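You operate a simulated robot arm through the tools that you are given. There is no shell and no other tool. Be economical: measure what you need, move in short steps, check, and stop when the job is done.

The job below is to be done with a simulated two-armed robot. You get a single attempt, and the scene is never put back.

Task
Set out the soap bar from the drawer and fold the blue towel.
Fine: it is the drawer under the bathroom worktop; shut it; bar and towel stay on the worktop. Where these are worked on the way, their far stop is far enough and under half their travel is too little: drawer under the bathroom worktop.
Where things are to end (x, y in the base frame): bar of soap within 6 cm of [52, 10].

Only the result counts: the job must be done as asked and must still hold three seconds after the hand-in. Knocking over, shifting, dropping, spilling or breaking anything else fails it. Flat cloth is picked up by pressing the open fingertips on it (5 to 10 N) and closing them slowly along it; thin cloth reads only 2 to 8 mm in the jaws.

Robot
Two 6-joint arms with two-finger parallel grippers on one trunk, on a base that drives. Base frame: it is fixed to the floor where the robot stands at the start and does not move with it; the origin is under the middle of the robot, x ahead of it, y to its left, z up. Readings come in cm, rad, newtons and seconds.
The left shoulder is at the start at [6, 18.7, 122.2], the right one opposite. Places, roughly: bathroom worktop [60, -20, 80]; blue towel [60, -20, 90]; drawer under the bathroom worktop [50, 0, 70]. Payload 1.57 kg a hand.
The tool frame of a hand sits at the grasp point between the pads (the TCP): z along the fingers, y along the line on which they close. The tips reach 3 cm beyond it. Largest opening 11 cm; finger width 2.4, thickness 1.2; the body of the gripper, 4.8 by 11.2 cm, starts 7.8 cm behind the TCP.
Orientation is that of the tool frame in the base frame, as a unit quaternion [w, x, y, z]. With the fingers straight down and closing along the base's y, the tool's x points along the base's -x, its y along +y and its z along -z.

Tools
- The arms move only by the tool apply_moves. It takes "left_rows", "right_rows" or both (then of equal length, played together; a hand with none holds still); each is a list of rows, each an object of numbers (a shift or turn left out is 0, a gripper value left out holds the last): "grip": the closure, from 0 (fully open) to 1 (shut); "dx", "dy", "dz": the shift along the tool's x, y, z in cm; "wx", "wy", "wz": the turn, a rotation vector about the tool's x, y, z in rad. In form: [{"grip": .., "dx": .., "dy": .., "dz": .., "wx": .., "wy": .., "wz": ..}, ...]. A call has 1 to 20 rows; each row shifts and turns the commanded pose from where the row before left it, along the tool's axes as they then stand. A row lasts 0.2 s, in which the tool goes at most 5 cm and 0.15 rad; a call with a longer step from one row to the next is refused whole, and so is a gripper value outside its range. Where a pose cannot be reached the arm comes as near as it can. A force on the tool above 90 N (or 10 N above the force at the start of the call, whichever is more), or a blocked arm, ends the call early, and 0.2 s more pass. The fingers move at their own pace (about 15.3 cm/s each) and stop on an object; they squeeze with about 35 N. The grip force told is the motor's: it shows also when the fingers shut on nothing. Time passes only in rows, and 0.2 s behind the last, so rows that do not move let the fingers close. The reply holds the time, the measured pose of the TCP, the force on the tool along the base axes, the opening and the grip force, in the units named above and with some noise, with the torque about the TCP (base axes, N m) and any sound that the robot's microphone picked up.
- Cameras (640 x 400 px; columns grow to the right, rows downward): "scene" is now at [-0.25, -0.01, 173.99]; the picture's right is [-0.04, -1.00, 0.00], its down [-0.93, 0.04, -0.36] and it looks along [0.36, -0.01, -0.93] (base axes); focal length 258 px, centre (320, 200). "left" rides on the left gripper at [7, -1.6, -14.1] in its tool frame; the picture's right is [0.23, 0.97, 0.00], its down [-0.86, 0.20, -0.48] and it looks along [-0.47, 0.11, 0.88] (tool axes); focal length 222 px, centre (320, 200). "right" rides on the right gripper at [7, 1.6, -14.1] in its tool frame; the picture's right is [-0.23, 0.97, 0.00], its down [-0.86, -0.20, -0.48] and it looks along [-0.47, -0.11, 0.88] (tool axes); focal length 222 px, centre (320, 200). There is no depth. A picture from a camera that has moved, and an enlarged one, comes with that camera's place and axes in the base frame and with its lens.
- capture(camera): a new picture of that camera. No time passes.
- raise_lower(by): slides the trunk up (or, below 0, down) by that many cm; the arms and the scene camera ride with it, the base frame stays. It gives what a move gives, with no picture.
- steer(legs): drives the robot by 1 to 6 legs, each [ahead, left, turn to the left] in cm, cm and rad, along the robot's own axes; the way and the turn of a leg run together, so that a leg with both is an arc; at most 150 cm and 3.142 rad a leg. The arms and the cameras ride along, it lands a little off, and it stops where it bumps. It gives what a move gives.
- turn_head(pan, tilt): turns the head with the scene camera to pan (to the left, within 1.501 rad either way) and tilt (down, from -0.506 to 1.204), counted from straight ahead of the robot. It gives what a move gives.
- inspect(camera, box): a new picture of the part [left, top, right, bottom] of that camera's present view, enlarged. No time passes.
- close_job(): hands the job in; it is judged then, once.

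Go step by step. Nothing tells you exact positions but the pictures and the camera data: compare them with the known pose of the tool, close in by small moves and look again before you grip or let go. The budget is 120 turns and 92 pictures, counting those below and the enlarged ones. Unless the task says otherwise, let go and move clear before handing in, and close with one line.

The tools are called by a JSON object that holds its "op" and its "data". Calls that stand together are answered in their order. apply_moves: Moves the arms, as the interface text tells. Its arguments: {"type":"object","properties":{"left_rows":{"type":"array","items":{"type":"object","properties":{"grip":{"type":"number"},"dx":{"type":"number"},"dy":{"type":"number"},"dz":{"type":"number"},"wx":{"type":"number"},"wy":{"type":"number"},"wz":{"type":"number"}}}},"right_rows":{"type":"array","items":{"type":"object","properties":{"grip":{"type":"number"},"dx":{"type":"number"},"dy":{"type":"number"},"dz":{"type":"number"},"wx":{"type":"number"},"wy":{"type":"number"},"wz":{"type":"number"}}}}},"required":[]} The other tools are called the same way: raise_lower (by) slides the trunk up or down; steer (legs) drives the base; turn_head (pan, tilt) turns the head that bears the scene camera; capture (camera) takes a picture; inspect (camera, box) takes an enlarged picture of a part of a camera's view; close_job () hands the job in.

At the start:

```text
time_s: 0.0
left_tcp_pos: [40.62, 2.35, 102.98]
left_tool_rot: [0.0, -0.001, 1.0, 0.0]
left_wrist_force: [0.0, -0.2, 0.5]
left_moment: [0.02, 0.02, 0.0]
left_width: 11.0
left_gripper_force: 0.0
right_tcp_pos: [38.88, -28.04, 111.03]
right_tool_rot: [0.0, 0.0, 1.0, 0.0]
right_wrist_force: [-0.9, 0.7, 0.0]
right_moment: [0.01, 0.0, -0.01]
right_width: 11.0
right_gripper_force: 0.1
trunk travel left (down, up): [-85.0, 14.0]
robot x, y, heading: [-0.14, -0.12, -0.002]
head pan, tilt: [-0.038, 1.201]
```

scene: 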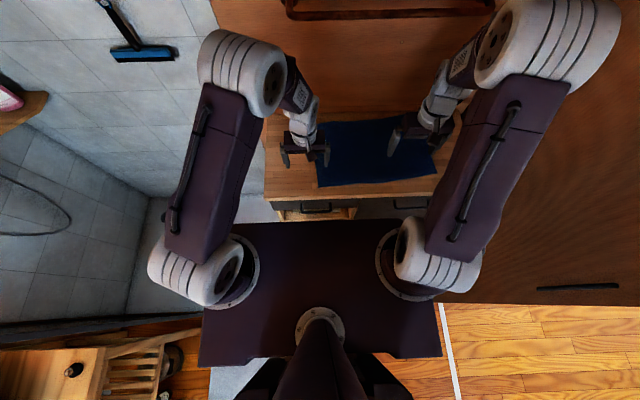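
right: 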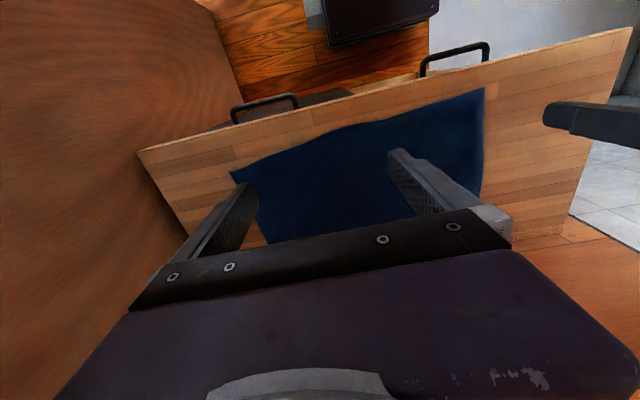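
left: 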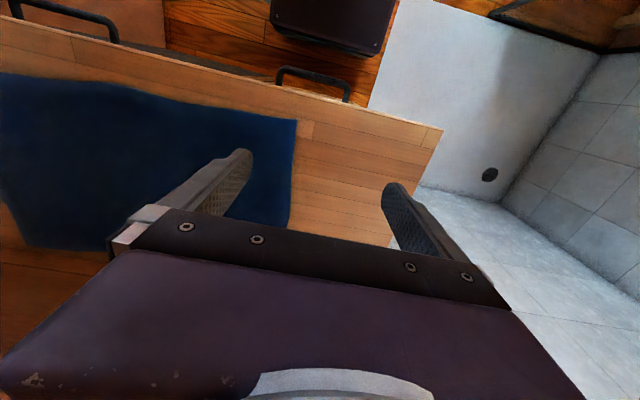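

I see the worktop (front edge at x≈41), the blue towel on it, and two handles below the front edge. I'll look closer first.

{"op": "inspect", "data": {"camera": "scene", "box": [240, 90, 460, 228]}}

{"op": "inspect", "data": {"camera": "right", "box": [100, 0, 640, 260]}}

```text
2.90 times, centred on (350, 159) of scene
camera zoom: at [-0.25, -0.01, 173.99], right [-0.04, -1.0, 0.0], down [-0.93, 0.04, -0.36], along [0.36, -0.01, -0.93], focal length 749 px, centre (233, 319)
```

zoom: 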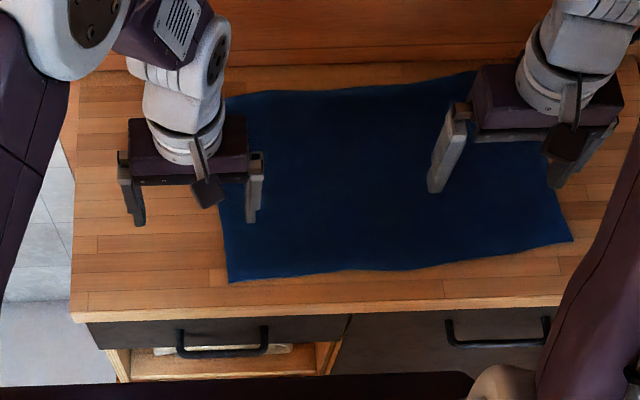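

```text
1.19 times, centred on (370, 130) of right
camera zoom: at [32.02, -26.36, 125.16], right [0.23, 0.97, 0.0], down [0.86, -0.2, 0.48], along [0.47, -0.11, -0.88], focal length 263 px, centre (261, 283)
```

zoom: 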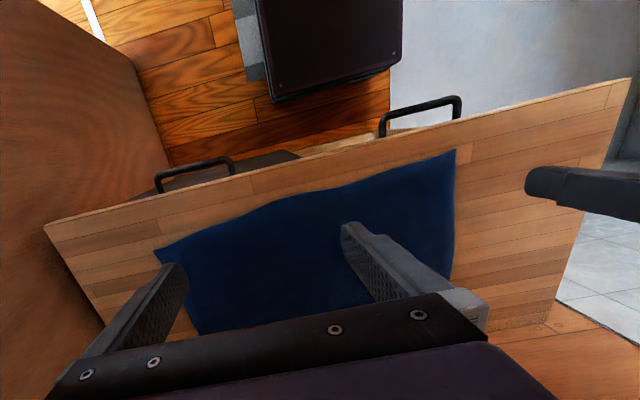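

The worktop triangulates to z≈84.5 with its front edge at x≈36. The left drawer's handle bar is at about (33.7, -6..6.7, 73). I need to back off for the drawer, so I'll check behind first.

{"op": "turn_head", "data": {"pan": 1.5, "tilt": 0.8}}

{"op": "capture", "data": {"camera": "scene"}}

{"op": "turn_head", "data": {"pan": -1.5, "tilt": 0.8}}

{"op": "capture", "data": {"camera": "scene"}}

```text
time_s: 1.6
left_tcp_pos: [40.57, 2.4, 103.28]
left_tool_rot: [0.0, 0.0, 1.0, 0.0]
left_wrist_force: [0.8, -0.8, 0.3]
left_moment: [-0.01, -0.03, 0.0]
left_width: 11.02
left_gripper_force: 0.0
right_tcp_pos: [39.03, -28.27, 110.99]
right_tool_rot: [0.0, 0.001, 1.0, 0.0]
right_wrist_force: [-0.2, 0.2, 0.0]
right_moment: [-0.03, 0.01, 0.05]
right_width: 11.0
right_gripper_force: 0.0
trunk travel left (down, up): [-85.0, 14.0]
robot x, y, heading: [0.2, 0.07, -0.005]
head pan, tilt: [1.499, 0.799]
```

```text
86 pictures are left
camera scene: at [-5.25, 8.25, 176.76], right [1.0, -0.07, 0.0], down [-0.05, -0.72, -0.7], along [0.05, 0.7, -0.72], focal length 258 px, centre (320, 200)
```

scene: 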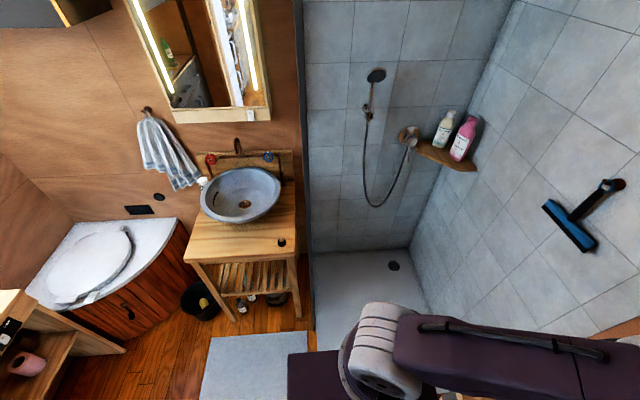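

```text
time_s: 4.2
left_tcp_pos: [40.55, 2.45, 103.14]
left_tool_rot: [0.0, 0.0, 1.0, 0.0]
left_wrist_force: [0.1, 0.5, 0.4]
left_moment: [0.0, 0.03, 0.01]
left_width: 11.0
left_gripper_force: 0.0
right_tcp_pos: [38.97, -28.08, 111.03]
right_tool_rot: [0.001, 0.0, 1.0, 0.0]
right_wrist_force: [0.1, 0.8, 0.1]
right_moment: [0.01, -0.02, 0.04]
right_width: 10.99
right_gripper_force: 0.0
trunk travel left (down, up): [-85.0, 14.0]
robot x, y, heading: [0.04, 0.3, 0.005]
head pan, tilt: [-1.499, 0.799]
```

```text
85 pictures are left
camera scene: at [-5.25, -7.84, 176.77], right [-1.0, -0.07, 0.0], down [-0.05, 0.72, -0.7], along [0.05, -0.7, -0.72], focal length 258 px, centre (320, 200)
```

scene: 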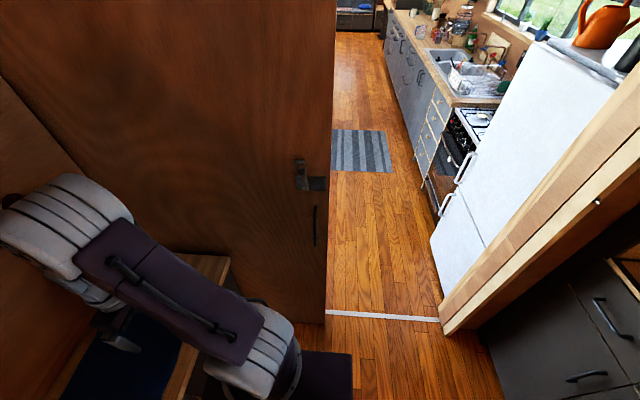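

Behind the robot it is clear to roughly x≈-85. I'll back off 25 cm and look at the drawer front again.

{"op": "steer", "data": {"legs": [[-25, 0, 0]]}}

{"op": "turn_head", "data": {"pan": 0, "tilt": 0.95}}

{"op": "capture", "data": {"camera": "scene"}}

```text
time_s: 6.1
left_tcp_pos: [14.97, 2.43, 103.01]
left_tool_rot: [0.0, 0.001, 1.0, 0.0]
left_wrist_force: [0.6, -0.4, 0.2]
left_moment: [0.0, -0.03, -0.03]
left_width: 11.0
left_gripper_force: 0.0
right_tcp_pos: [13.35, -28.09, 111.11]
right_tool_rot: [-0.001, 0.001, 1.0, 0.0]
right_wrist_force: [0.8, -0.4, 0.4]
right_moment: [0.0, 0.0, -0.01]
right_width: 11.02
right_gripper_force: 0.0
trunk travel left (down, up): [-85.0, 14.0]
robot x, y, heading: [-25.52, 0.08, 0.002]
head pan, tilt: [-1.499, 0.799]
```

```text
time_s: 7.7
left_tcp_pos: [14.89, 2.36, 103.23]
left_tool_rot: [-0.001, 0.001, 1.0, 0.0]
left_wrist_force: [-0.6, 0.4, -0.4]
left_moment: [-0.02, -0.03, -0.01]
left_width: 11.0
left_gripper_force: 0.1
right_tcp_pos: [13.27, -28.12, 111.0]
right_tool_rot: [0.0, 0.001, 1.0, 0.0]
right_wrist_force: [0.0, -0.5, 0.1]
right_moment: [0.0, 0.01, 0.0]
right_width: 10.99
right_gripper_force: 0.0
trunk travel left (down, up): [-85.0, 14.0]
robot x, y, heading: [-25.56, -0.29, 0.0]
head pan, tilt: [0.0, 0.949]
```

```text
84 pictures are left
camera scene: at [-24.25, 0.22, 175.61], right [0.0, -1.0, 0.0], down [-0.81, 0.0, -0.58], along [0.58, 0.0, -0.81], focal length 258 px, centre (320, 200)
```

scene: 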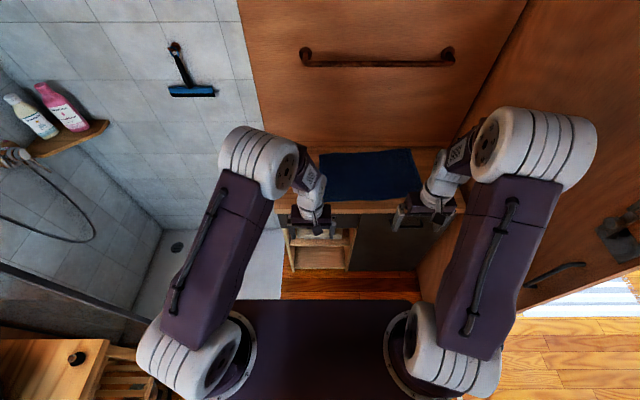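

The left drawer is visible under the worktop. I'll turn the left hand so it closes along x, then tilt it forward by 50°.

{"op": "apply_moves", "data": {"left_rows": [{"wz": 0.1428}, {"wz": 0.1428}, {"wz": 0.1428}, {"wz": 0.1428}, {"wz": 0.1428}, {"wz": 0.1428}, {"wz": 0.1428}, {"wz": 0.1428}, {"wz": 0.1428}, {"wz": 0.1428}, {"wz": 0.1428}, {"wx": -0.145}, {"wx": -0.145}, {"wx": -0.145}, {"wx": -0.145}, {"wx": -0.145}, {"wx": -0.145}]}}

{"op": "capture", "data": {"camera": "left"}}

{"op": "capture", "data": {"camera": "scene"}}

```text
time_s: 11.3
left_tcp_pos: [14.83, 4.04, 102.96]
left_tool_rot: [0.241, 0.659, 0.652, 0.286]
left_wrist_force: [-0.1, 1.4, 0.0]
left_moment: [0.0, 0.0, -0.05]
left_width: 10.98
left_gripper_force: 0.0
left hand out of reach, approached as far as the arm can: row 13, 14
right_tcp_pos: [13.31, -28.25, 111.09]
right_tool_rot: [0.0, 0.001, 1.0, 0.0]
right_wrist_force: [-0.3, -0.5, -0.4]
right_moment: [-0.01, -0.03, -0.02]
right_width: 11.01
right_gripper_force: 0.1
trunk travel left (down, up): [-85.0, 14.0]
robot x, y, heading: [-25.56, 0.1, -0.001]
head pan, tilt: [0.0, 0.949]
```

```text
83 pictures are left
camera left: at [3.72, 10.29, 112.47], right [0.7, 0.2, 0.69], down [-0.18, -0.89, 0.43], along [0.69, -0.42, -0.59], focal length 222 px, centre (320, 200)
```

left: 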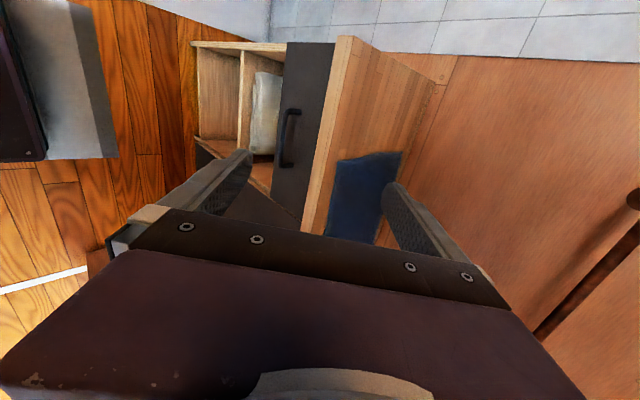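

```text
82 pictures are left
camera scene: at [-24.23, 0.17, 175.62], right [0.0, -1.0, 0.0], down [-0.81, 0.0, -0.58], along [0.58, 0.0, -0.81], focal length 258 px, centre (320, 200)
```

scene: 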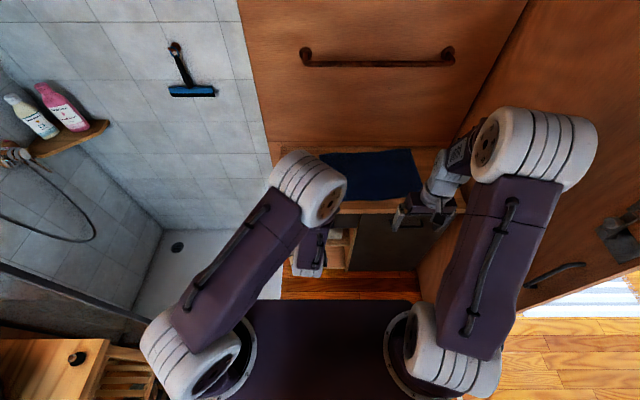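

The hand is nearly at its orientation and the drawer front and handle are visible in its camera. I'll move to a pre-grasp about 8 cm short of the bar with the fingers part-closed.

{"op": "apply_moves", "data": {"left_rows": [{"grip": 0.6, "dx": -0.25, "dy": -1.33, "dz": 3.17}, {"dx": -0.25, "dy": -1.33, "dz": 3.17}, {"dx": -0.25, "dy": -1.33, "dz": 3.17}, {"dx": -0.25, "dy": -1.33, "dz": 3.17}, {"dx": -0.25, "dy": -1.33, "dz": 3.17}, {"dx": -0.25, "dy": -1.33, "dz": 3.17}, {"dx": -0.25, "dy": -1.33, "dz": 3.17}, {"dx": -0.25, "dy": -1.33, "dz": 3.17}, {}]}}

{"op": "capture", "data": {"camera": "left"}}

{"op": "capture", "data": {"camera": "scene"}}

```text
time_s: 13.3
left_tcp_pos: [24.74, 3.94, 77.15]
left_tool_rot: [0.24, 0.659, 0.653, 0.287]
left_wrist_force: [0.2, 0.9, 0.2]
left_moment: [0.02, 0.0, 0.06]
left_width: 4.41
left_gripper_force: 0.0
right_tcp_pos: [13.22, -28.15, 111.01]
right_tool_rot: [0.0, 0.0, 1.0, 0.0]
right_wrist_force: [-0.6, 0.4, -0.4]
right_moment: [-0.01, 0.01, -0.01]
right_width: 11.01
right_gripper_force: 0.0
trunk travel left (down, up): [-85.0, 14.0]
robot x, y, heading: [-25.79, -0.26, -0.003]
head pan, tilt: [0.0, 0.949]
```

```text
81 pictures are left
camera left: at [13.69, 10.16, 86.66], right [0.7, 0.2, 0.69], down [-0.17, -0.89, 0.43], along [0.69, -0.42, -0.59], focal length 222 px, centre (320, 200)
```

left: 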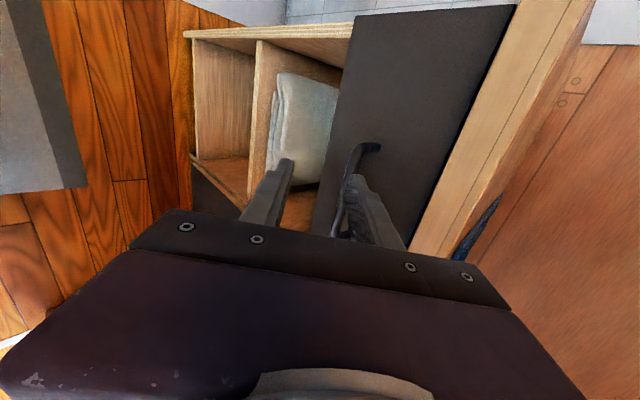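

```text
80 pictures are left
camera scene: at [-24.29, 0.22, 175.61], right [0.0, -1.0, 0.0], down [-0.81, 0.0, -0.58], along [0.58, 0.0, -0.81], focal length 258 px, centre (320, 200)
```

scene: 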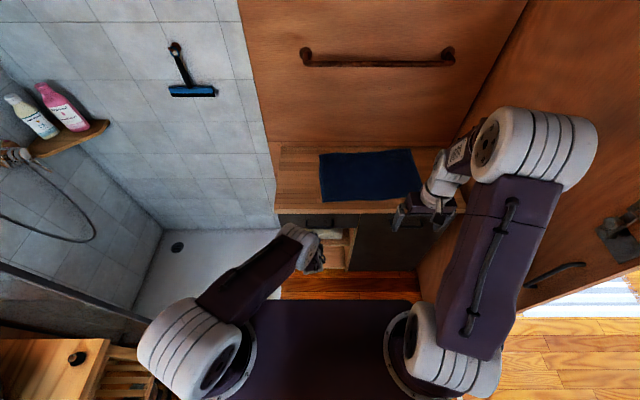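

The fingers are near the bar. I'll zoom in on the geometry before closing in.

{"op": "inspect", "data": {"camera": "left", "box": [220, 100, 440, 260]}}

{"op": "inspect", "data": {"camera": "scene", "box": [260, 190, 370, 280]}}

```text
2.50 times, centred on (330, 180) of left
camera zoom: at [13.69, 10.16, 86.66], right [0.7, 0.2, 0.69], down [-0.17, -0.89, 0.43], along [0.69, -0.42, -0.59], focal length 555 px, centre (295, 250)
```

zoom: 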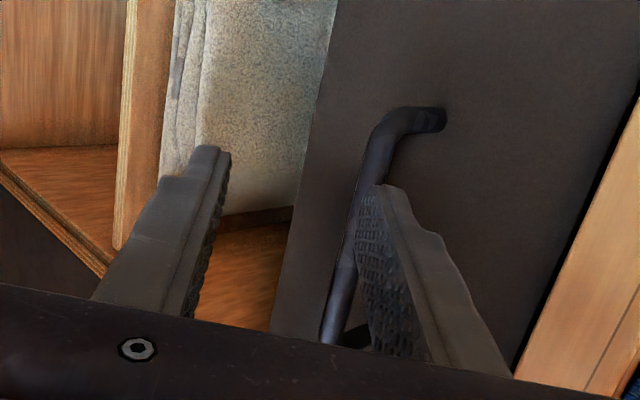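

```text
4.44 times, centred on (315, 235) of scene
camera zoom: at [-24.29, 0.22, 175.61], right [0.0, -1.0, 0.0], down [-0.81, 0.0, -0.58], along [0.58, 0.0, -0.81], focal length 1148 px, centre (342, 44)
```

zoom: 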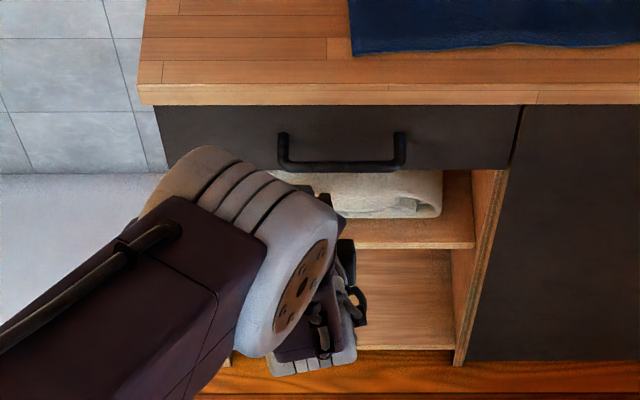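

The bar is at about (33.9, 0, 72.9). I'll align laterally and then advance most of the way.

{"op": "apply_moves", "data": {"left_rows": [{"grip": 0.7, "dx": -0.9, "dy": 1.25}, {"dx": -0.9, "dy": 1.25}, {"dx": -0.9, "dy": 1.25}, {"dz": 1.7}, {"dz": 1.7}, {"dz": 1.7}, {}]}}

{"op": "inspect", "data": {"camera": "left", "box": [220, 100, 440, 260]}}

```text
time_s: 14.9
left_tcp_pos: [30.32, 1.25, 76.37]
left_tool_rot: [0.242, 0.659, 0.653, 0.286]
left_wrist_force: [-0.8, -0.1, -0.3]
left_moment: [0.01, 0.0, 0.04]
left_width: 3.28
left_gripper_force: 0.0
left hand out of reach, approached as far as the arm can: row 6
right_tcp_pos: [13.2, -28.14, 110.94]
right_tool_rot: [0.0, 0.002, 1.0, 0.0]
right_wrist_force: [0.2, -0.1, 0.2]
right_moment: [-0.03, -0.01, -0.02]
right_width: 10.96
right_gripper_force: 0.0
trunk travel left (down, up): [-85.0, 14.0]
robot x, y, heading: [-25.61, -0.3, -0.001]
head pan, tilt: [0.0, 0.949]
```

```text
2.50 times, centred on (330, 180) of left
camera zoom: at [19.18, 7.49, 85.98], right [0.7, 0.2, 0.69], down [-0.17, -0.89, 0.43], along [0.69, -0.42, -0.59], focal length 555 px, centre (295, 250)
```

zoom: 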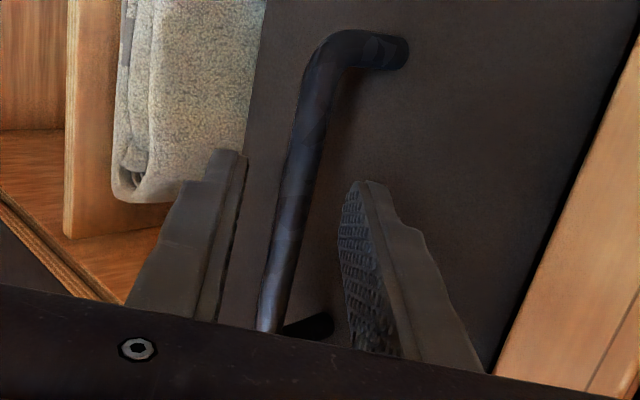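

The bar lies between the fingers but the arm is at its reach limit. I'll pull the hand back and drive 8 cm closer.

{"op": "apply_moves", "data": {"left_rows": [{"dy": -1.9, "dz": -1.85}, {"dy": -1.9, "dz": -1.85}, {"dy": -2.0, "dz": -1.8}, {}]}}

{"op": "steer", "data": {"legs": [[8, 0, 0]]}}

{"op": "inspect", "data": {"camera": "left", "box": [220, 100, 440, 260]}}

```text
time_s: 15.9
left_tcp_pos: [22.29, 1.37, 76.57]
left_tool_rot: [0.241, 0.659, 0.652, 0.286]
left_wrist_force: [0.3, 0.1, 0.4]
left_moment: [-0.02, 0.0, 0.04]
left_width: 3.3
left_gripper_force: 0.1
right_tcp_pos: [13.28, -28.19, 111.08]
right_tool_rot: [0.0, 0.0, 1.0, 0.0]
right_wrist_force: [-0.5, 0.5, -0.3]
right_moment: [0.01, -0.03, -0.04]
right_width: 11.01
right_gripper_force: 0.1
trunk travel left (down, up): [-85.0, 14.0]
robot x, y, heading: [-25.83, -0.28, -0.003]
head pan, tilt: [0.0, 0.949]
```

```text
time_s: 16.9
left_tcp_pos: [29.92, 1.28, 76.73]
left_tool_rot: [0.242, 0.659, 0.652, 0.287]
left_wrist_force: [0.3, 0.1, 0.3]
left_moment: [0.0, -0.01, 0.0]
left_width: 3.29
left_gripper_force: 0.0
right_tcp_pos: [20.67, -28.08, 111.21]
right_tool_rot: [0.001, 0.001, 1.0, 0.001]
right_wrist_force: [-0.5, -0.7, 0.7]
right_moment: [-0.01, -0.03, 0.0]
right_width: 11.02
right_gripper_force: 0.0
trunk travel left (down, up): [-85.0, 14.0]
robot x, y, heading: [-17.64, -0.07, -0.005]
head pan, tilt: [0.0, 0.949]
```

```text
2.50 times, centred on (330, 180) of left
camera zoom: at [18.71, 7.52, 86.19], right [0.7, 0.2, 0.69], down [-0.18, -0.89, 0.43], along [0.7, -0.42, -0.58], focal length 555 px, centre (295, 250)
```

zoom: 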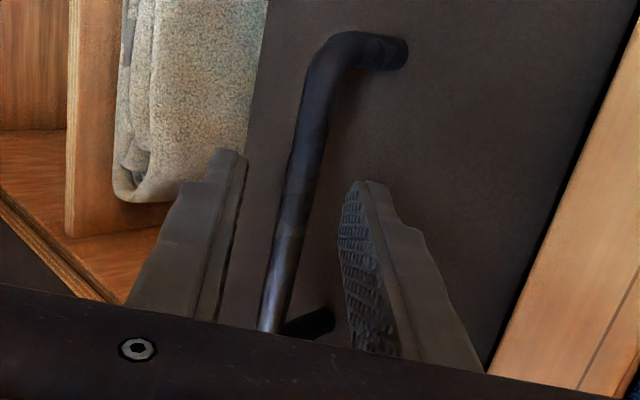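

Bar is about 5.4 cm straight ahead along the fingers. Advancing 3.8 cm and closing.

{"op": "apply_moves", "data": {"left_rows": [{"dz": 1.3, "dy": 0.15}, {"dz": 1.3, "dy": 0.15}, {"dz": 1.2}, {"grip": 0.8}, {"grip": 1.0}, {}, {}]}}

{"op": "inspect", "data": {"camera": "left", "box": [220, 100, 440, 260]}}

```text
time_s: 18.5
left_tcp_pos: [32.85, 1.31, 73.94]
left_tool_rot: [0.24, 0.658, 0.653, 0.286]
left_wrist_force: [-0.3, -1.1, -9.0]
left_moment: [-0.59, 0.05, 0.45]
left_width: 1.22
left_gripper_force: 29.6
right_tcp_pos: [21.09, -28.17, 111.07]
right_tool_rot: [-0.002, 0.001, 1.0, 0.001]
right_wrist_force: [0.5, 0.9, 1.2]
right_moment: [0.0, 0.01, 0.03]
right_width: 11.02
right_gripper_force: 0.0
trunk travel left (down, up): [-85.0, 14.0]
robot x, y, heading: [-17.69, -0.18, -0.002]
head pan, tilt: [0.0, 0.949]
```

```text
2.50 times, centred on (330, 180) of left
camera zoom: at [21.84, 7.62, 83.39], right [0.7, 0.2, 0.69], down [-0.17, -0.89, 0.43], along [0.69, -0.42, -0.59], focal length 555 px, centre (295, 250)
```

zoom: 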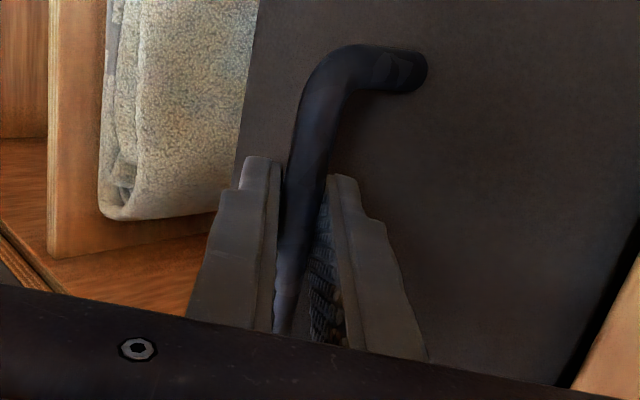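

Gripped on the bar. Pulling the drawer out straight along -x with the arm.

{"op": "apply_moves", "data": {"left_rows": [{"dx": 0.026, "dy": -1.085, "dz": -1.04}, {"dx": 0.026, "dy": -1.085, "dz": -1.04}, {"dx": 0.026, "dy": -1.085, "dz": -1.04}, {"dx": 0.026, "dy": -1.085, "dz": -1.04}, {"dx": 0.026, "dy": -1.085, "dz": -1.04}, {"dx": 0.026, "dy": -1.085, "dz": -1.04}, {"dx": 0.026, "dy": -1.085, "dz": -1.04}, {"dx": 0.026, "dy": -1.085, "dz": -1.04}, {"dx": 0.026, "dy": -1.085, "dz": -1.04}, {"dx": 0.026, "dy": -1.085, "dz": -1.04}, {"dx": 0.026, "dy": -1.085, "dz": -1.04}, {"dx": 0.026, "dy": -1.085, "dz": -1.04}, {}]}}

{"op": "capture", "data": {"camera": "scene"}}

```text
time_s: 21.1
left_tcp_pos: [18.43, 5.78, 74.19]
left_tool_rot: [0.224, 0.601, 0.705, 0.305]
left_wrist_force: [-1.9, -10.6, 3.3]
left_moment: [0.11, 0.02, -0.25]
left_width: 1.23
left_gripper_force: 29.5
right_tcp_pos: [20.86, -28.22, 111.17]
right_tool_rot: [0.0, 0.001, 1.0, 0.0]
right_wrist_force: [-0.1, 0.6, -0.6]
right_moment: [-0.01, -0.02, -0.01]
right_width: 11.01
right_gripper_force: 0.1
trunk travel left (down, up): [-85.0, 14.0]
robot x, y, heading: [-18.16, -0.01, -0.003]
head pan, tilt: [0.0, 0.949]
stopped in row 12 (left hand): the arm was blocked; the commanded pose is now the measured one
```

```text
74 pictures are left
camera scene: at [-16.46, 0.17, 175.62], right [0.0, -1.0, 0.0], down [-0.81, 0.0, -0.58], along [0.58, 0.0, -0.81], focal length 258 px, centre (320, 200)
```

scene: 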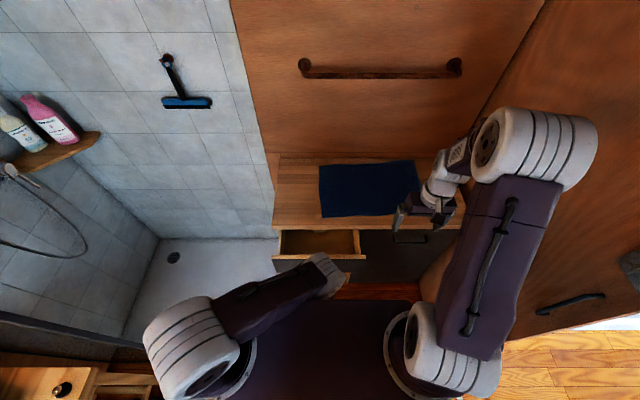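

The drawer came out about 14 cm and the hand slid to the bar's left end. I'll look inside and at the grip.

{"op": "inspect", "data": {"camera": "scene", "box": [255, 215, 385, 305]}}

{"op": "capture", "data": {"camera": "left"}}

```text
4.44 times, centred on (320, 260) of scene
camera zoom: at [-16.46, 0.17, 175.62], right [0.0, -1.0, 0.0], down [-0.81, 0.0, -0.58], along [0.58, 0.0, -0.81], focal length 1148 px, centre (320, -67)
```

zoom: 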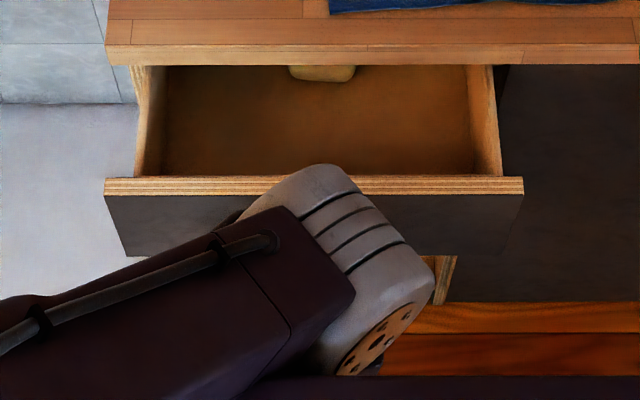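

```text
72 pictures are left
camera left: at [6.27, 10.29, 83.64], right [0.65, 0.31, 0.69], down [-0.03, -0.9, 0.44], along [0.76, -0.31, -0.58], focal length 222 px, centre (320, 200)
```

left: 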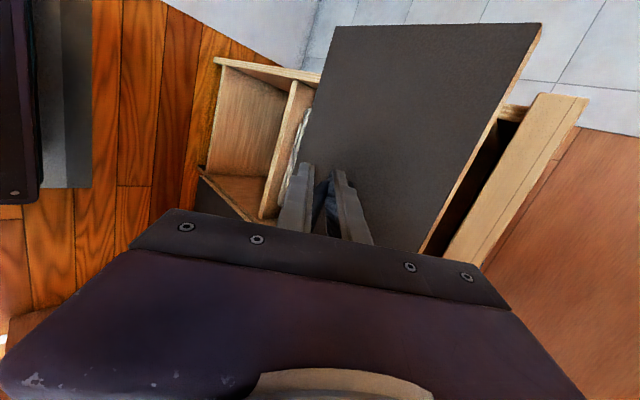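

The soap is visible near the back of the drawer (x≈40), still under the worktop. I'll keep the grip and back the base to pull further.

{"op": "steer", "data": {"legs": [[-12, 0, 0]]}}

{"op": "capture", "data": {"camera": "scene"}}

```text
time_s: 22.3
left_tcp_pos: [6.41, 5.78, 74.5]
left_tool_rot: [0.224, 0.6, 0.704, 0.307]
left_wrist_force: [1.1, -4.8, 27.5]
left_moment: [0.26, -0.31, 0.17]
left_width: 1.22
left_gripper_force: 29.7
right_tcp_pos: [8.84, -28.33, 111.14]
right_tool_rot: [0.001, 0.003, 1.0, 0.001]
right_wrist_force: [-0.3, 0.4, -0.1]
right_moment: [0.02, 0.02, 0.02]
right_width: 10.98
right_gripper_force: 0.1
trunk travel left (down, up): [-85.0, 14.0]
robot x, y, heading: [-29.59, -0.18, -0.006]
head pan, tilt: [0.0, 0.949]
```

```text
71 pictures are left
camera scene: at [-28.69, 0.09, 175.66], right [0.0, -1.0, 0.0], down [-0.81, 0.0, -0.58], along [0.58, 0.0, -0.81], focal length 258 px, centre (320, 200)
```

scene: 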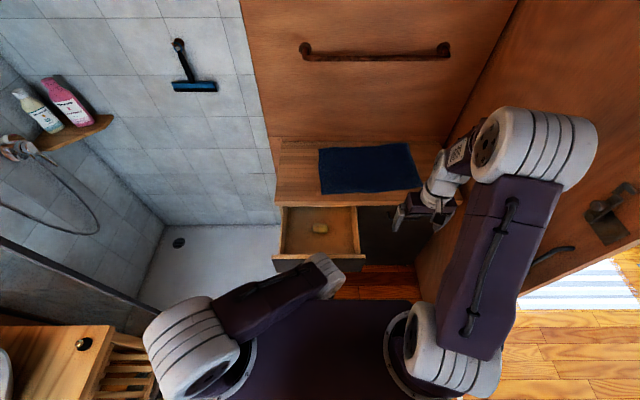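

Drawer is out ~26 cm and the soap sits at about (30, 0.5), clear of the worktop edge. Releasing the handle, retreating and rising.

{"op": "apply_moves", "data": {"left_rows": [{"grip": 0.7}, {}, {"dz": -1.5}, {"dz": -1.5}, {"dz": -2}, {"dz": -2}, {"dy": 2.1, "dz": -2.15}, {"dy": 2.1, "dz": -2.15}, {"dy": 2.1, "dz": -2.15}, {"dy": 2.1, "dz": -2.15}, {"dy": 2.1, "dz": -2.15}, {"dy": 2.1, "dz": -2.15}, {"dy": 2.1, "dz": -2.15}, {"dy": 2.1, "dz": -2.15}, {}]}}

{"op": "capture", "data": {"camera": "scene"}}

```text
time_s: 23.8
left_tcp_pos: [3.4, 9.06, 79.53]
left_tool_rot: [0.199, 0.544, 0.749, 0.323]
left_wrist_force: [0.6, -0.2, -0.4]
left_moment: [0.02, 0.01, -0.01]
left_width: 3.32
left_gripper_force: 0.1
right_tcp_pos: [8.99, -28.11, 111.07]
right_tool_rot: [0.0, 0.002, 1.0, 0.0]
right_wrist_force: [-0.2, -0.4, -0.5]
right_moment: [0.01, 0.02, -0.01]
right_width: 11.02
right_gripper_force: 0.0
trunk travel left (down, up): [-85.0, 14.0]
robot x, y, heading: [-29.57, 0.16, -0.01]
head pan, tilt: [0.0, 0.949]
stopped in row 7 (left hand): the arm was blocked; the commanded pose is now the measured one
```

```text
70 pictures are left
camera scene: at [-28.34, 0.23, 175.61], right [0.0, -1.0, 0.0], down [-0.81, 0.0, -0.58], along [0.58, 0.0, -0.81], focal length 258 px, centre (320, 200)
```

scene: 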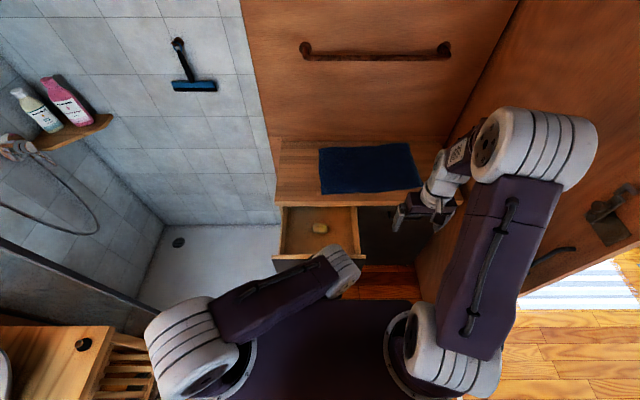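

The arm hit its own inner limit but is clear of the handle. Raising the trunk frees it from the drawer front.

{"op": "raise_lower", "data": {"by": 13.5}}

{"op": "apply_moves", "data": {"left_rows": [{"dy": 2, "dz": 0.5}, {"dy": 2, "dz": 0.5}, {"dy": 2, "dz": 0.5}, {"dy": 2, "dz": 0.5}, {"dy": 2, "dz": 0.5}, {}]}}

```text
time_s: 25.4
left_tcp_pos: [3.32, 9.05, 93.09]
left_tool_rot: [0.196, 0.545, 0.749, 0.321]
left_wrist_force: [-0.2, -0.3, -0.5]
left_moment: [0.02, 0.0, 0.01]
left_width: 3.28
left_gripper_force: 0.0
right_tcp_pos: [9.03, -28.25, 124.56]
right_tool_rot: [0.0, 0.003, 1.0, 0.001]
right_wrist_force: [0.5, -0.4, -0.6]
right_moment: [0.02, 0.0, -0.01]
right_width: 10.99
right_gripper_force: 0.0
trunk travel left (down, up): [-98.5, 0.5]
robot x, y, heading: [-29.29, 0.65, -0.006]
head pan, tilt: [0.0, 0.949]
```

```text
time_s: 26.8
left_tcp_pos: [11.8, 11.36, 98.26]
left_tool_rot: [0.197, 0.546, 0.748, 0.322]
left_wrist_force: [0.4, -0.7, 0.1]
left_moment: [0.02, 0.02, 0.0]
left_width: 3.31
left_gripper_force: 0.0
right_tcp_pos: [8.87, -28.18, 124.62]
right_tool_rot: [-0.001, 0.002, 1.0, 0.0]
right_wrist_force: [-0.4, -0.1, 0.2]
right_moment: [-0.02, 0.0, 0.0]
right_width: 10.99
right_gripper_force: 0.1
trunk travel left (down, up): [-98.5, 0.5]
robot x, y, heading: [-29.5, -0.13, -0.004]
head pan, tilt: [0.0, 0.949]
```

Rotating the left hand back to fingers-down and moving over the soap.

{"op": "apply_moves", "data": {"left_rows": [{"grip": 0.2, "wx": 0.0705, "wy": 0.0431, "wz": -0.1195}, {"wx": 0.0705, "wy": 0.0431, "wz": -0.1195}, {"wx": 0.0705, "wy": 0.0431, "wz": -0.1195}, {"wx": 0.0705, "wy": 0.0431, "wz": -0.1195}, {"wx": 0.0705, "wy": 0.0431, "wz": -0.1195}, {"wx": 0.0705, "wy": 0.0431, "wz": -0.1195}, {"wx": 0.0705, "wy": 0.0431, "wz": -0.1195}, {"wx": 0.0705, "wy": 0.0431, "wz": -0.1195}, {"wx": 0.0705, "wy": 0.0431, "wz": -0.1195}, {"wx": 0.0705, "wy": 0.0431, "wz": -0.1195}, {"dx": -2.7, "dy": -1.8}, {"dx": -2.7, "dy": -1.8}, {"dx": -2.7, "dy": -1.8}, {"dx": -2.7, "dy": -1.8}, {"dx": -2.7, "dy": -1.8}, {"dx": -2.7, "dy": -1.8}, {}]}}

{"op": "capture", "data": {"camera": "left"}}

{"op": "capture", "data": {"camera": "scene"}}

```text
time_s: 30.4
left_tcp_pos: [23.48, 2.71, 100.41]
left_tool_rot: [-0.001, -0.001, 1.0, -0.001]
left_wrist_force: [-0.2, -0.5, 0.4]
left_moment: [-0.01, -0.02, -0.02]
left_width: 8.82
left_gripper_force: 0.1
left hand out of reach, approached as far as the arm can: row 15, 16
right_tcp_pos: [9.08, -28.17, 124.59]
right_tool_rot: [0.0, 0.002, 1.0, 0.0]
right_wrist_force: [-0.3, 0.1, 0.7]
right_moment: [-0.01, 0.03, -0.02]
right_width: 11.01
right_gripper_force: 0.0
trunk travel left (down, up): [-98.5, 0.5]
robot x, y, heading: [-29.88, -0.2, -0.006]
head pan, tilt: [0.0, 0.949]
```

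```text
69 pictures are left
camera left: at [16.46, 1.07, 114.45], right [-0.23, 0.97, 0.0], down [0.85, 0.2, 0.48], along [0.47, 0.11, -0.88], focal length 222 px, centre (320, 200)
```

left: 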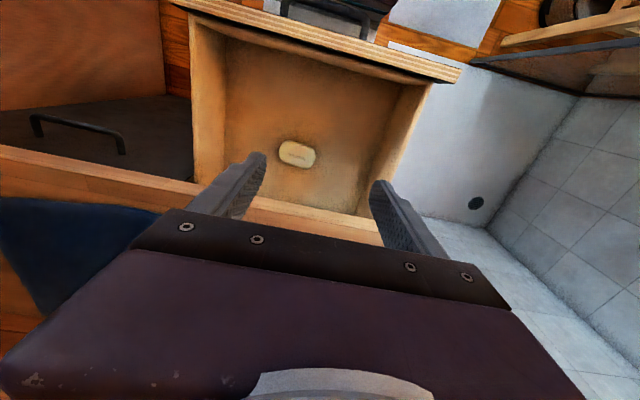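

```text
68 pictures are left
camera scene: at [-28.29, 0.28, 189.11], right [0.0, -1.0, 0.0], down [-0.81, 0.0, -0.58], along [0.58, 0.0, -0.81], focal length 258 px, centre (320, 200)
```

scene: 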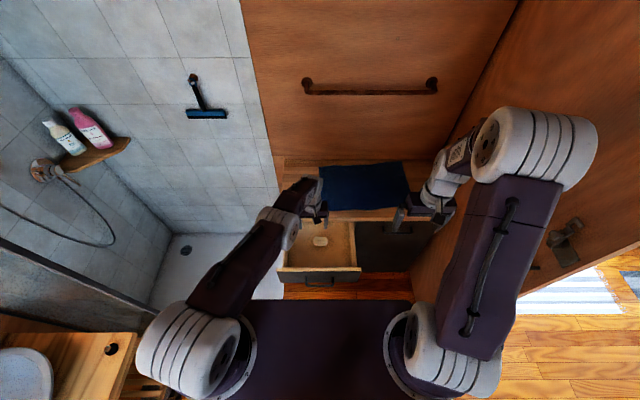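

Soap is at about (30, -0.3, 72), with its long side across y. It's out of reach from here, so I'll drive 10 cm ahead, clear above the drawer front.

{"op": "steer", "data": {"legs": [[10, 0, 0]]}}

{"op": "apply_moves", "data": {"left_rows": [{"grip": 0, "dx": 1.4, "dy": -1.4, "dz": 2}, {"dx": 1.4, "dy": -1.4, "dz": 2}, {"dz": 2}, {"dz": 2}, {}]}}

{"op": "inspect", "data": {"camera": "left", "box": [160, 60, 480, 260]}}

{"op": "capture", "data": {"camera": "scene"}}

```text
time_s: 31.6
left_tcp_pos: [32.99, 2.44, 100.7]
left_tool_rot: [0.003, 0.001, 1.0, -0.001]
left_wrist_force: [-0.5, -0.4, 0.7]
left_moment: [-0.01, -0.04, -0.03]
left_width: 8.77
left_gripper_force: 0.1
right_tcp_pos: [18.23, -28.42, 124.78]
right_tool_rot: [0.003, 0.005, 1.0, 0.0]
right_wrist_force: [-0.7, 0.0, 0.1]
right_moment: [-0.02, -0.03, 0.01]
right_width: 10.99
right_gripper_force: 0.1
trunk travel left (down, up): [-98.5, 0.5]
robot x, y, heading: [-19.81, -0.17, -0.008]
head pan, tilt: [0.0, 0.949]
```

```text
time_s: 32.8
left_tcp_pos: [28.64, 0.16, 93.81]
left_tool_rot: [0.001, 0.0, 1.0, 0.0]
left_wrist_force: [-0.1, 0.6, 0.2]
left_moment: [0.01, 0.01, -0.01]
left_width: 11.01
left_gripper_force: 0.0
left hand out of reach, approached as far as the arm can: row 2, 3, 4
right_tcp_pos: [18.77, -28.45, 124.6]
right_tool_rot: [0.001, 0.004, 1.0, 0.001]
right_wrist_force: [-1.3, 0.1, 0.3]
right_moment: [0.0, -0.02, -0.01]
right_width: 11.01
right_gripper_force: 0.2
trunk travel left (down, up): [-98.5, 0.5]
robot x, y, heading: [-19.73, -0.07, -0.009]
head pan, tilt: [0.0, 0.949]
```

```text
2.00 times, centred on (320, 160) of left
camera zoom: at [21.58, -1.34, 107.81], right [-0.23, 0.97, 0.0], down [0.85, 0.2, 0.48], along [0.47, 0.11, -0.88], focal length 444 px, centre (320, 280)
```

zoom: 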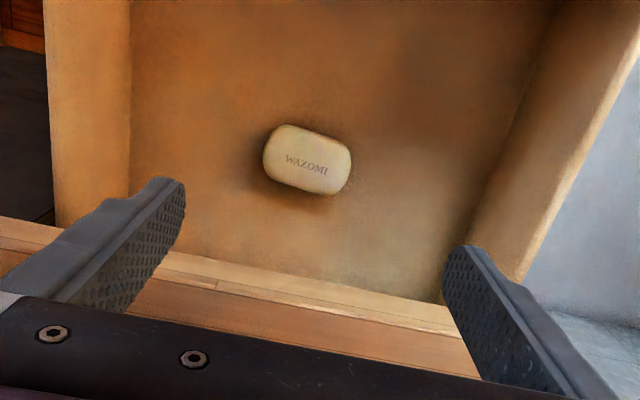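

```text
66 pictures are left
camera scene: at [-18.59, 0.12, 189.11], right [-0.01, -1.0, 0.0], down [-0.81, 0.01, -0.58], along [0.58, 0.0, -0.81], focal length 258 px, centre (320, 200)
```

scene: 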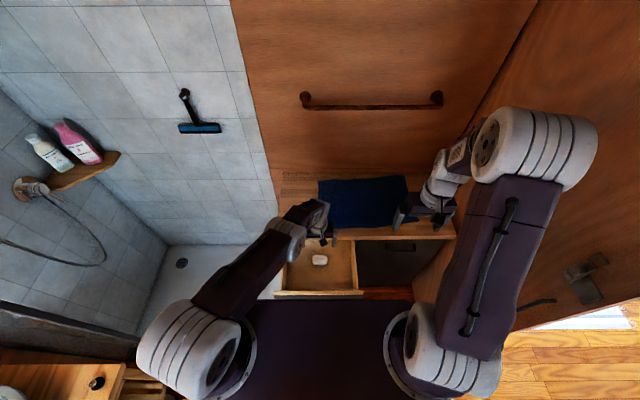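

The soap is at (30.3, -0.4), long side along y. I'll centre the open hand over it and lower the trunk 14 cm.

{"op": "apply_moves", "data": {"left_rows": [{"dx": -0.85, "dy": -0.3}, {"dx": -0.85, "dy": -0.3}, {}]}}

{"op": "raise_lower", "data": {"by": -14}}

{"op": "inspect", "data": {"camera": "left", "box": [160, 60, 480, 260]}}

```text
time_s: 33.6
left_tcp_pos: [29.29, 0.16, 94.38]
left_tool_rot: [0.0, 0.001, 1.0, -0.002]
left_wrist_force: [-0.5, 0.5, -0.1]
left_moment: [0.0, 0.0, 0.0]
left_width: 10.99
left_gripper_force: 0.1
left hand out of reach, approached as far as the arm can: row 1, 2
right_tcp_pos: [18.93, -28.51, 124.54]
right_tool_rot: [0.0, 0.004, 1.0, 0.0]
right_wrist_force: [0.1, 0.3, 0.3]
right_moment: [0.01, 0.0, -0.04]
right_width: 11.0
right_gripper_force: 0.1
trunk travel left (down, up): [-98.5, 0.5]
robot x, y, heading: [-19.6, -0.06, -0.007]
head pan, tilt: [0.0, 0.949]
```

```text
time_s: 35.2
left_tcp_pos: [29.34, 0.1, 80.31]
left_tool_rot: [0.001, 0.0, 1.0, 0.0]
left_wrist_force: [-0.1, 0.0, -0.5]
left_moment: [0.01, 0.02, 0.0]
left_width: 11.01
left_gripper_force: 0.0
right_tcp_pos: [18.93, -28.44, 110.55]
right_tool_rot: [0.0, 0.004, 1.0, 0.0]
right_wrist_force: [0.0, 0.0, -0.5]
right_moment: [0.0, 0.03, 0.0]
right_width: 10.97
right_gripper_force: 0.0
trunk travel left (down, up): [-84.5, 14.5]
robot x, y, heading: [-19.93, 0.04, -0.009]
head pan, tilt: [0.0, 0.949]
```

```text
2.00 times, centred on (320, 160) of left
camera zoom: at [22.18, -1.32, 94.41], right [-0.23, 0.97, 0.0], down [0.85, 0.2, 0.48], along [0.47, 0.11, -0.88], focal length 444 px, centre (320, 280)
```

zoom: 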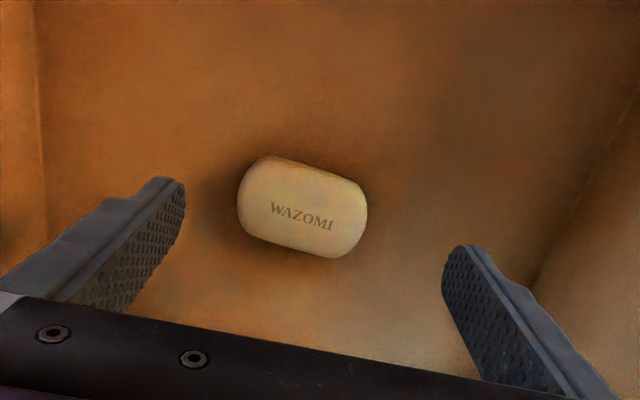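

Soap centre refines to (30.7, -0.3), top near z≈71. I'll lower further and centre.

{"op": "raise_lower", "data": {"by": -6}}

{"op": "apply_moves", "data": {"left_rows": [{"dx": -0.7, "dy": -0.2}, {"dx": -0.65, "dy": -0.2}, {}]}}

{"op": "inspect", "data": {"camera": "left", "box": [160, 60, 480, 260]}}

```text
time_s: 36.2
left_tcp_pos: [29.33, 0.23, 74.34]
left_tool_rot: [0.0, 0.001, 1.0, -0.001]
left_wrist_force: [0.9, -0.6, -0.2]
left_moment: [0.02, -0.02, -0.01]
left_width: 10.98
left_gripper_force: 0.0
right_tcp_pos: [19.02, -28.47, 104.72]
right_tool_rot: [0.0, 0.005, 1.0, 0.0]
right_wrist_force: [-0.4, -0.3, 0.4]
right_moment: [0.0, 0.0, 0.02]
right_width: 10.98
right_gripper_force: 0.0
trunk travel left (down, up): [-78.5, 20.5]
robot x, y, heading: [-20.26, 0.16, -0.007]
head pan, tilt: [0.0, 0.949]
```

```text
time_s: 37.0
left_tcp_pos: [29.84, 0.25, 74.8]
left_tool_rot: [0.0, 0.001, 1.0, -0.001]
left_wrist_force: [-1.2, 1.3, -0.1]
left_moment: [0.0, -0.01, -0.01]
left_width: 11.0
left_gripper_force: 0.1
left hand out of reach, approached as far as the arm can: row 1, 2
right_tcp_pos: [18.99, -28.48, 104.51]
right_tool_rot: [0.0, 0.004, 1.0, 0.0]
right_wrist_force: [-0.7, 0.6, 0.0]
right_moment: [-0.02, -0.01, -0.02]
right_width: 11.03
right_gripper_force: 0.1
trunk travel left (down, up): [-78.5, 20.5]
robot x, y, heading: [-19.68, -0.11, -0.007]
head pan, tilt: [0.0, 0.949]
```

```text
2.00 times, centred on (320, 160) of left
camera zoom: at [22.74, -1.28, 88.93], right [-0.23, 0.97, 0.0], down [0.85, 0.2, 0.48], along [0.47, 0.11, -0.88], focal length 444 px, centre (320, 280)
```

zoom: 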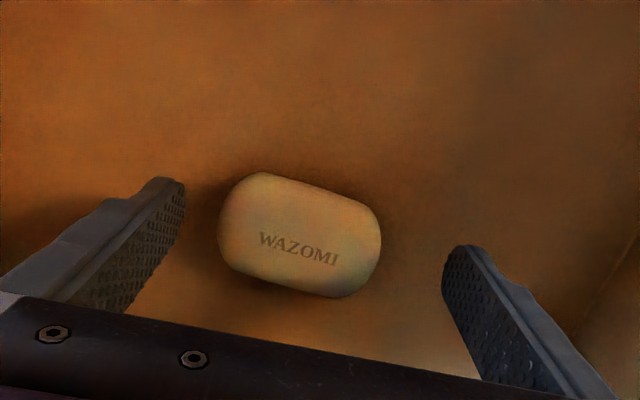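

Slightly short in x because of reach; I'll nudge the base 2 cm ahead and correct.

{"op": "steer", "data": {"legs": [[2, 0, 0]]}}

{"op": "apply_moves", "data": {"left_rows": [{"dx": 0.6, "dy": -0.3, "dz": 0.7}, {"dx": 0.4, "dy": -0.3, "dz": 0.7}, {}]}}

{"op": "inspect", "data": {"camera": "left", "box": [160, 60, 480, 260]}}

```text
time_s: 38.0
left_tcp_pos: [31.06, 0.33, 74.68]
left_tool_rot: [-0.008, 0.0, 1.0, 0.002]
left_wrist_force: [-6.5, 0.3, 3.0]
left_moment: [0.1, -0.83, 0.11]
left_width: 11.01
left_gripper_force: 0.1
right_tcp_pos: [20.86, -28.35, 104.66]
right_tool_rot: [0.001, 0.003, 1.0, 0.0]
right_wrist_force: [-0.2, 0.2, 0.9]
right_moment: [0.01, 0.02, -0.01]
right_width: 11.01
right_gripper_force: 0.0
trunk travel left (down, up): [-78.5, 20.5]
robot x, y, heading: [-17.79, 0.08, -0.007]
head pan, tilt: [0.0, 0.949]
stopped in leg 1: the robot was blocked; the commanded pose is now the measured one
```

```text
time_s: 38.8
left_tcp_pos: [30.05, -0.42, 73.17]
left_tool_rot: [-0.007, -0.001, 1.0, 0.001]
left_wrist_force: [-0.1, 0.2, -0.8]
left_moment: [-0.02, 0.01, -0.01]
left_width: 11.03
left_gripper_force: 0.2
right_tcp_pos: [20.93, -28.41, 104.49]
right_tool_rot: [0.0, 0.003, 1.0, 0.0]
right_wrist_force: [-0.1, 0.2, -0.3]
right_moment: [-0.03, -0.02, 0.02]
right_width: 11.02
right_gripper_force: 0.1
trunk travel left (down, up): [-78.5, 20.5]
robot x, y, heading: [-17.62, 0.16, -0.009]
head pan, tilt: [0.0, 0.949]
```

```text
2.00 times, centred on (320, 160) of left
camera zoom: at [23.27, -1.99, 87.41], right [-0.23, 0.97, 0.01], down [0.86, 0.2, 0.46], along [0.45, 0.11, -0.89], focal length 444 px, centre (320, 280)
```

zoom: 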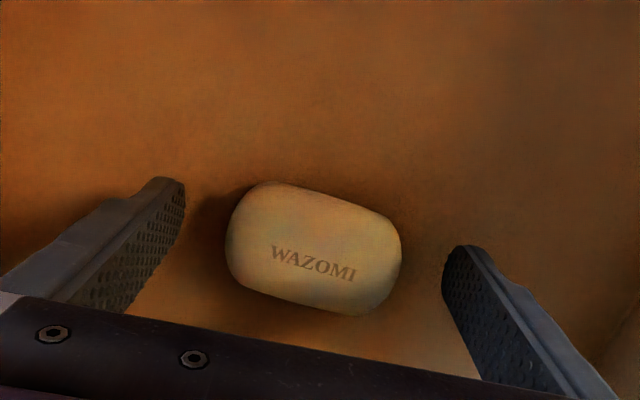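

Well centred now. Lowering 0.9 cm and closing on the soap.

{"op": "apply_moves", "data": {"left_rows": [{"dz": 0.5}, {"dz": 0.4}, {}, {"grip": 0.3}, {"grip": 0.4}, {"grip": 0.6}, {}, {}]}}

{"op": "inspect", "data": {"camera": "left", "box": [160, 60, 480, 260]}}

```text
time_s: 40.6
left_tcp_pos: [29.77, -0.09, 72.63]
left_tool_rot: [-0.008, -0.001, 1.0, 0.001]
left_wrist_force: [1.2, 0.5, 1.8]
left_moment: [0.07, -0.02, -0.02]
left_width: 7.33
left_gripper_force: 35.0
left hand out of reach, approached as far as the arm can: row 1
right_tcp_pos: [21.02, -28.43, 104.55]
right_tool_rot: [-0.001, 0.004, 1.0, 0.0]
right_wrist_force: [-0.2, 0.3, -0.1]
right_moment: [0.0, -0.04, 0.0]
right_width: 11.0
right_gripper_force: 0.0
trunk travel left (down, up): [-78.5, 20.5]
robot x, y, heading: [-17.45, -0.01, -0.008]
head pan, tilt: [0.0, 0.949]
```

```text
2.00 times, centred on (320, 160) of left
camera zoom: at [22.92, -1.73, 86.83], right [-0.23, 0.97, 0.01], down [0.86, 0.2, 0.46], along [0.45, 0.11, -0.89], focal length 444 px, centre (320, 280)
```

zoom: 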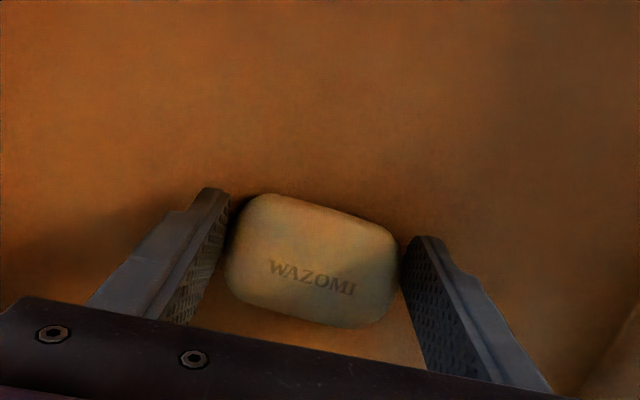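

Soap is held (7.3 cm, 35 N). Backing off the worktop edge slightly and lifting with the trunk.

{"op": "apply_moves", "data": {"left_rows": [{"grip": 1.0, "dx": 0.5, "dz": -0.5}, {"dx": 0.5, "dz": -1}, {}]}}

{"op": "raise_lower", "data": {"by": 20}}

{"op": "capture", "data": {"camera": "left"}}

```text
time_s: 41.4
left_tcp_pos: [29.12, -0.2, 74.0]
left_tool_rot: [-0.008, 0.0, 1.0, 0.001]
left_wrist_force: [0.5, 0.3, -1.0]
left_moment: [0.01, -0.01, 0.0]
left_width: 7.32
left_gripper_force: 35.2
right_tcp_pos: [20.95, -28.36, 104.54]
right_tool_rot: [0.0, 0.004, 1.0, 0.0]
right_wrist_force: [-0.1, 0.6, 0.7]
right_moment: [-0.03, 0.0, 0.0]
right_width: 11.0
right_gripper_force: 0.0
trunk travel left (down, up): [-78.5, 20.5]
robot x, y, heading: [-17.68, 0.01, -0.015]
head pan, tilt: [0.0, 0.949]
```

```text
time_s: 43.6
left_tcp_pos: [29.01, -0.23, 93.97]
left_tool_rot: [-0.008, 0.0, 1.0, 0.001]
left_wrist_force: [-0.5, 0.3, -1.0]
left_moment: [-0.03, -0.02, 0.03]
left_width: 7.31
left_gripper_force: 34.8
right_tcp_pos: [21.01, -28.38, 124.52]
right_tool_rot: [0.0, 0.003, 1.0, -0.001]
right_wrist_force: [-0.7, 0.0, -0.2]
right_moment: [0.0, -0.01, 0.0]
right_width: 11.02
right_gripper_force: 0.1
trunk travel left (down, up): [-98.5, 0.5]
robot x, y, heading: [-17.85, -0.29, -0.013]
head pan, tilt: [0.0, 0.949]
```

```text
61 pictures are left
camera left: at [22.22, -1.83, 108.14], right [-0.23, 0.97, 0.01], down [0.86, 0.2, 0.46], along [0.45, 0.11, -0.89], focal length 222 px, centre (320, 200)
```

left: 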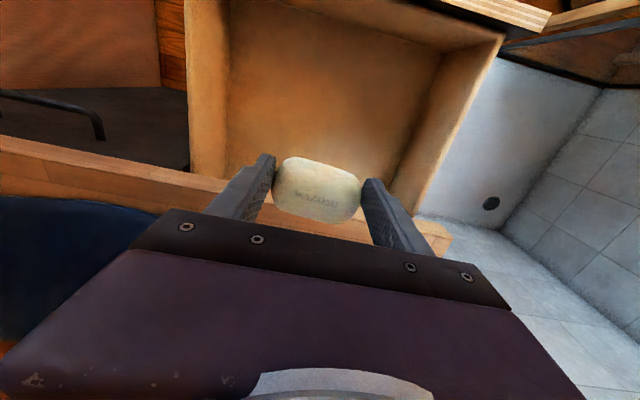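

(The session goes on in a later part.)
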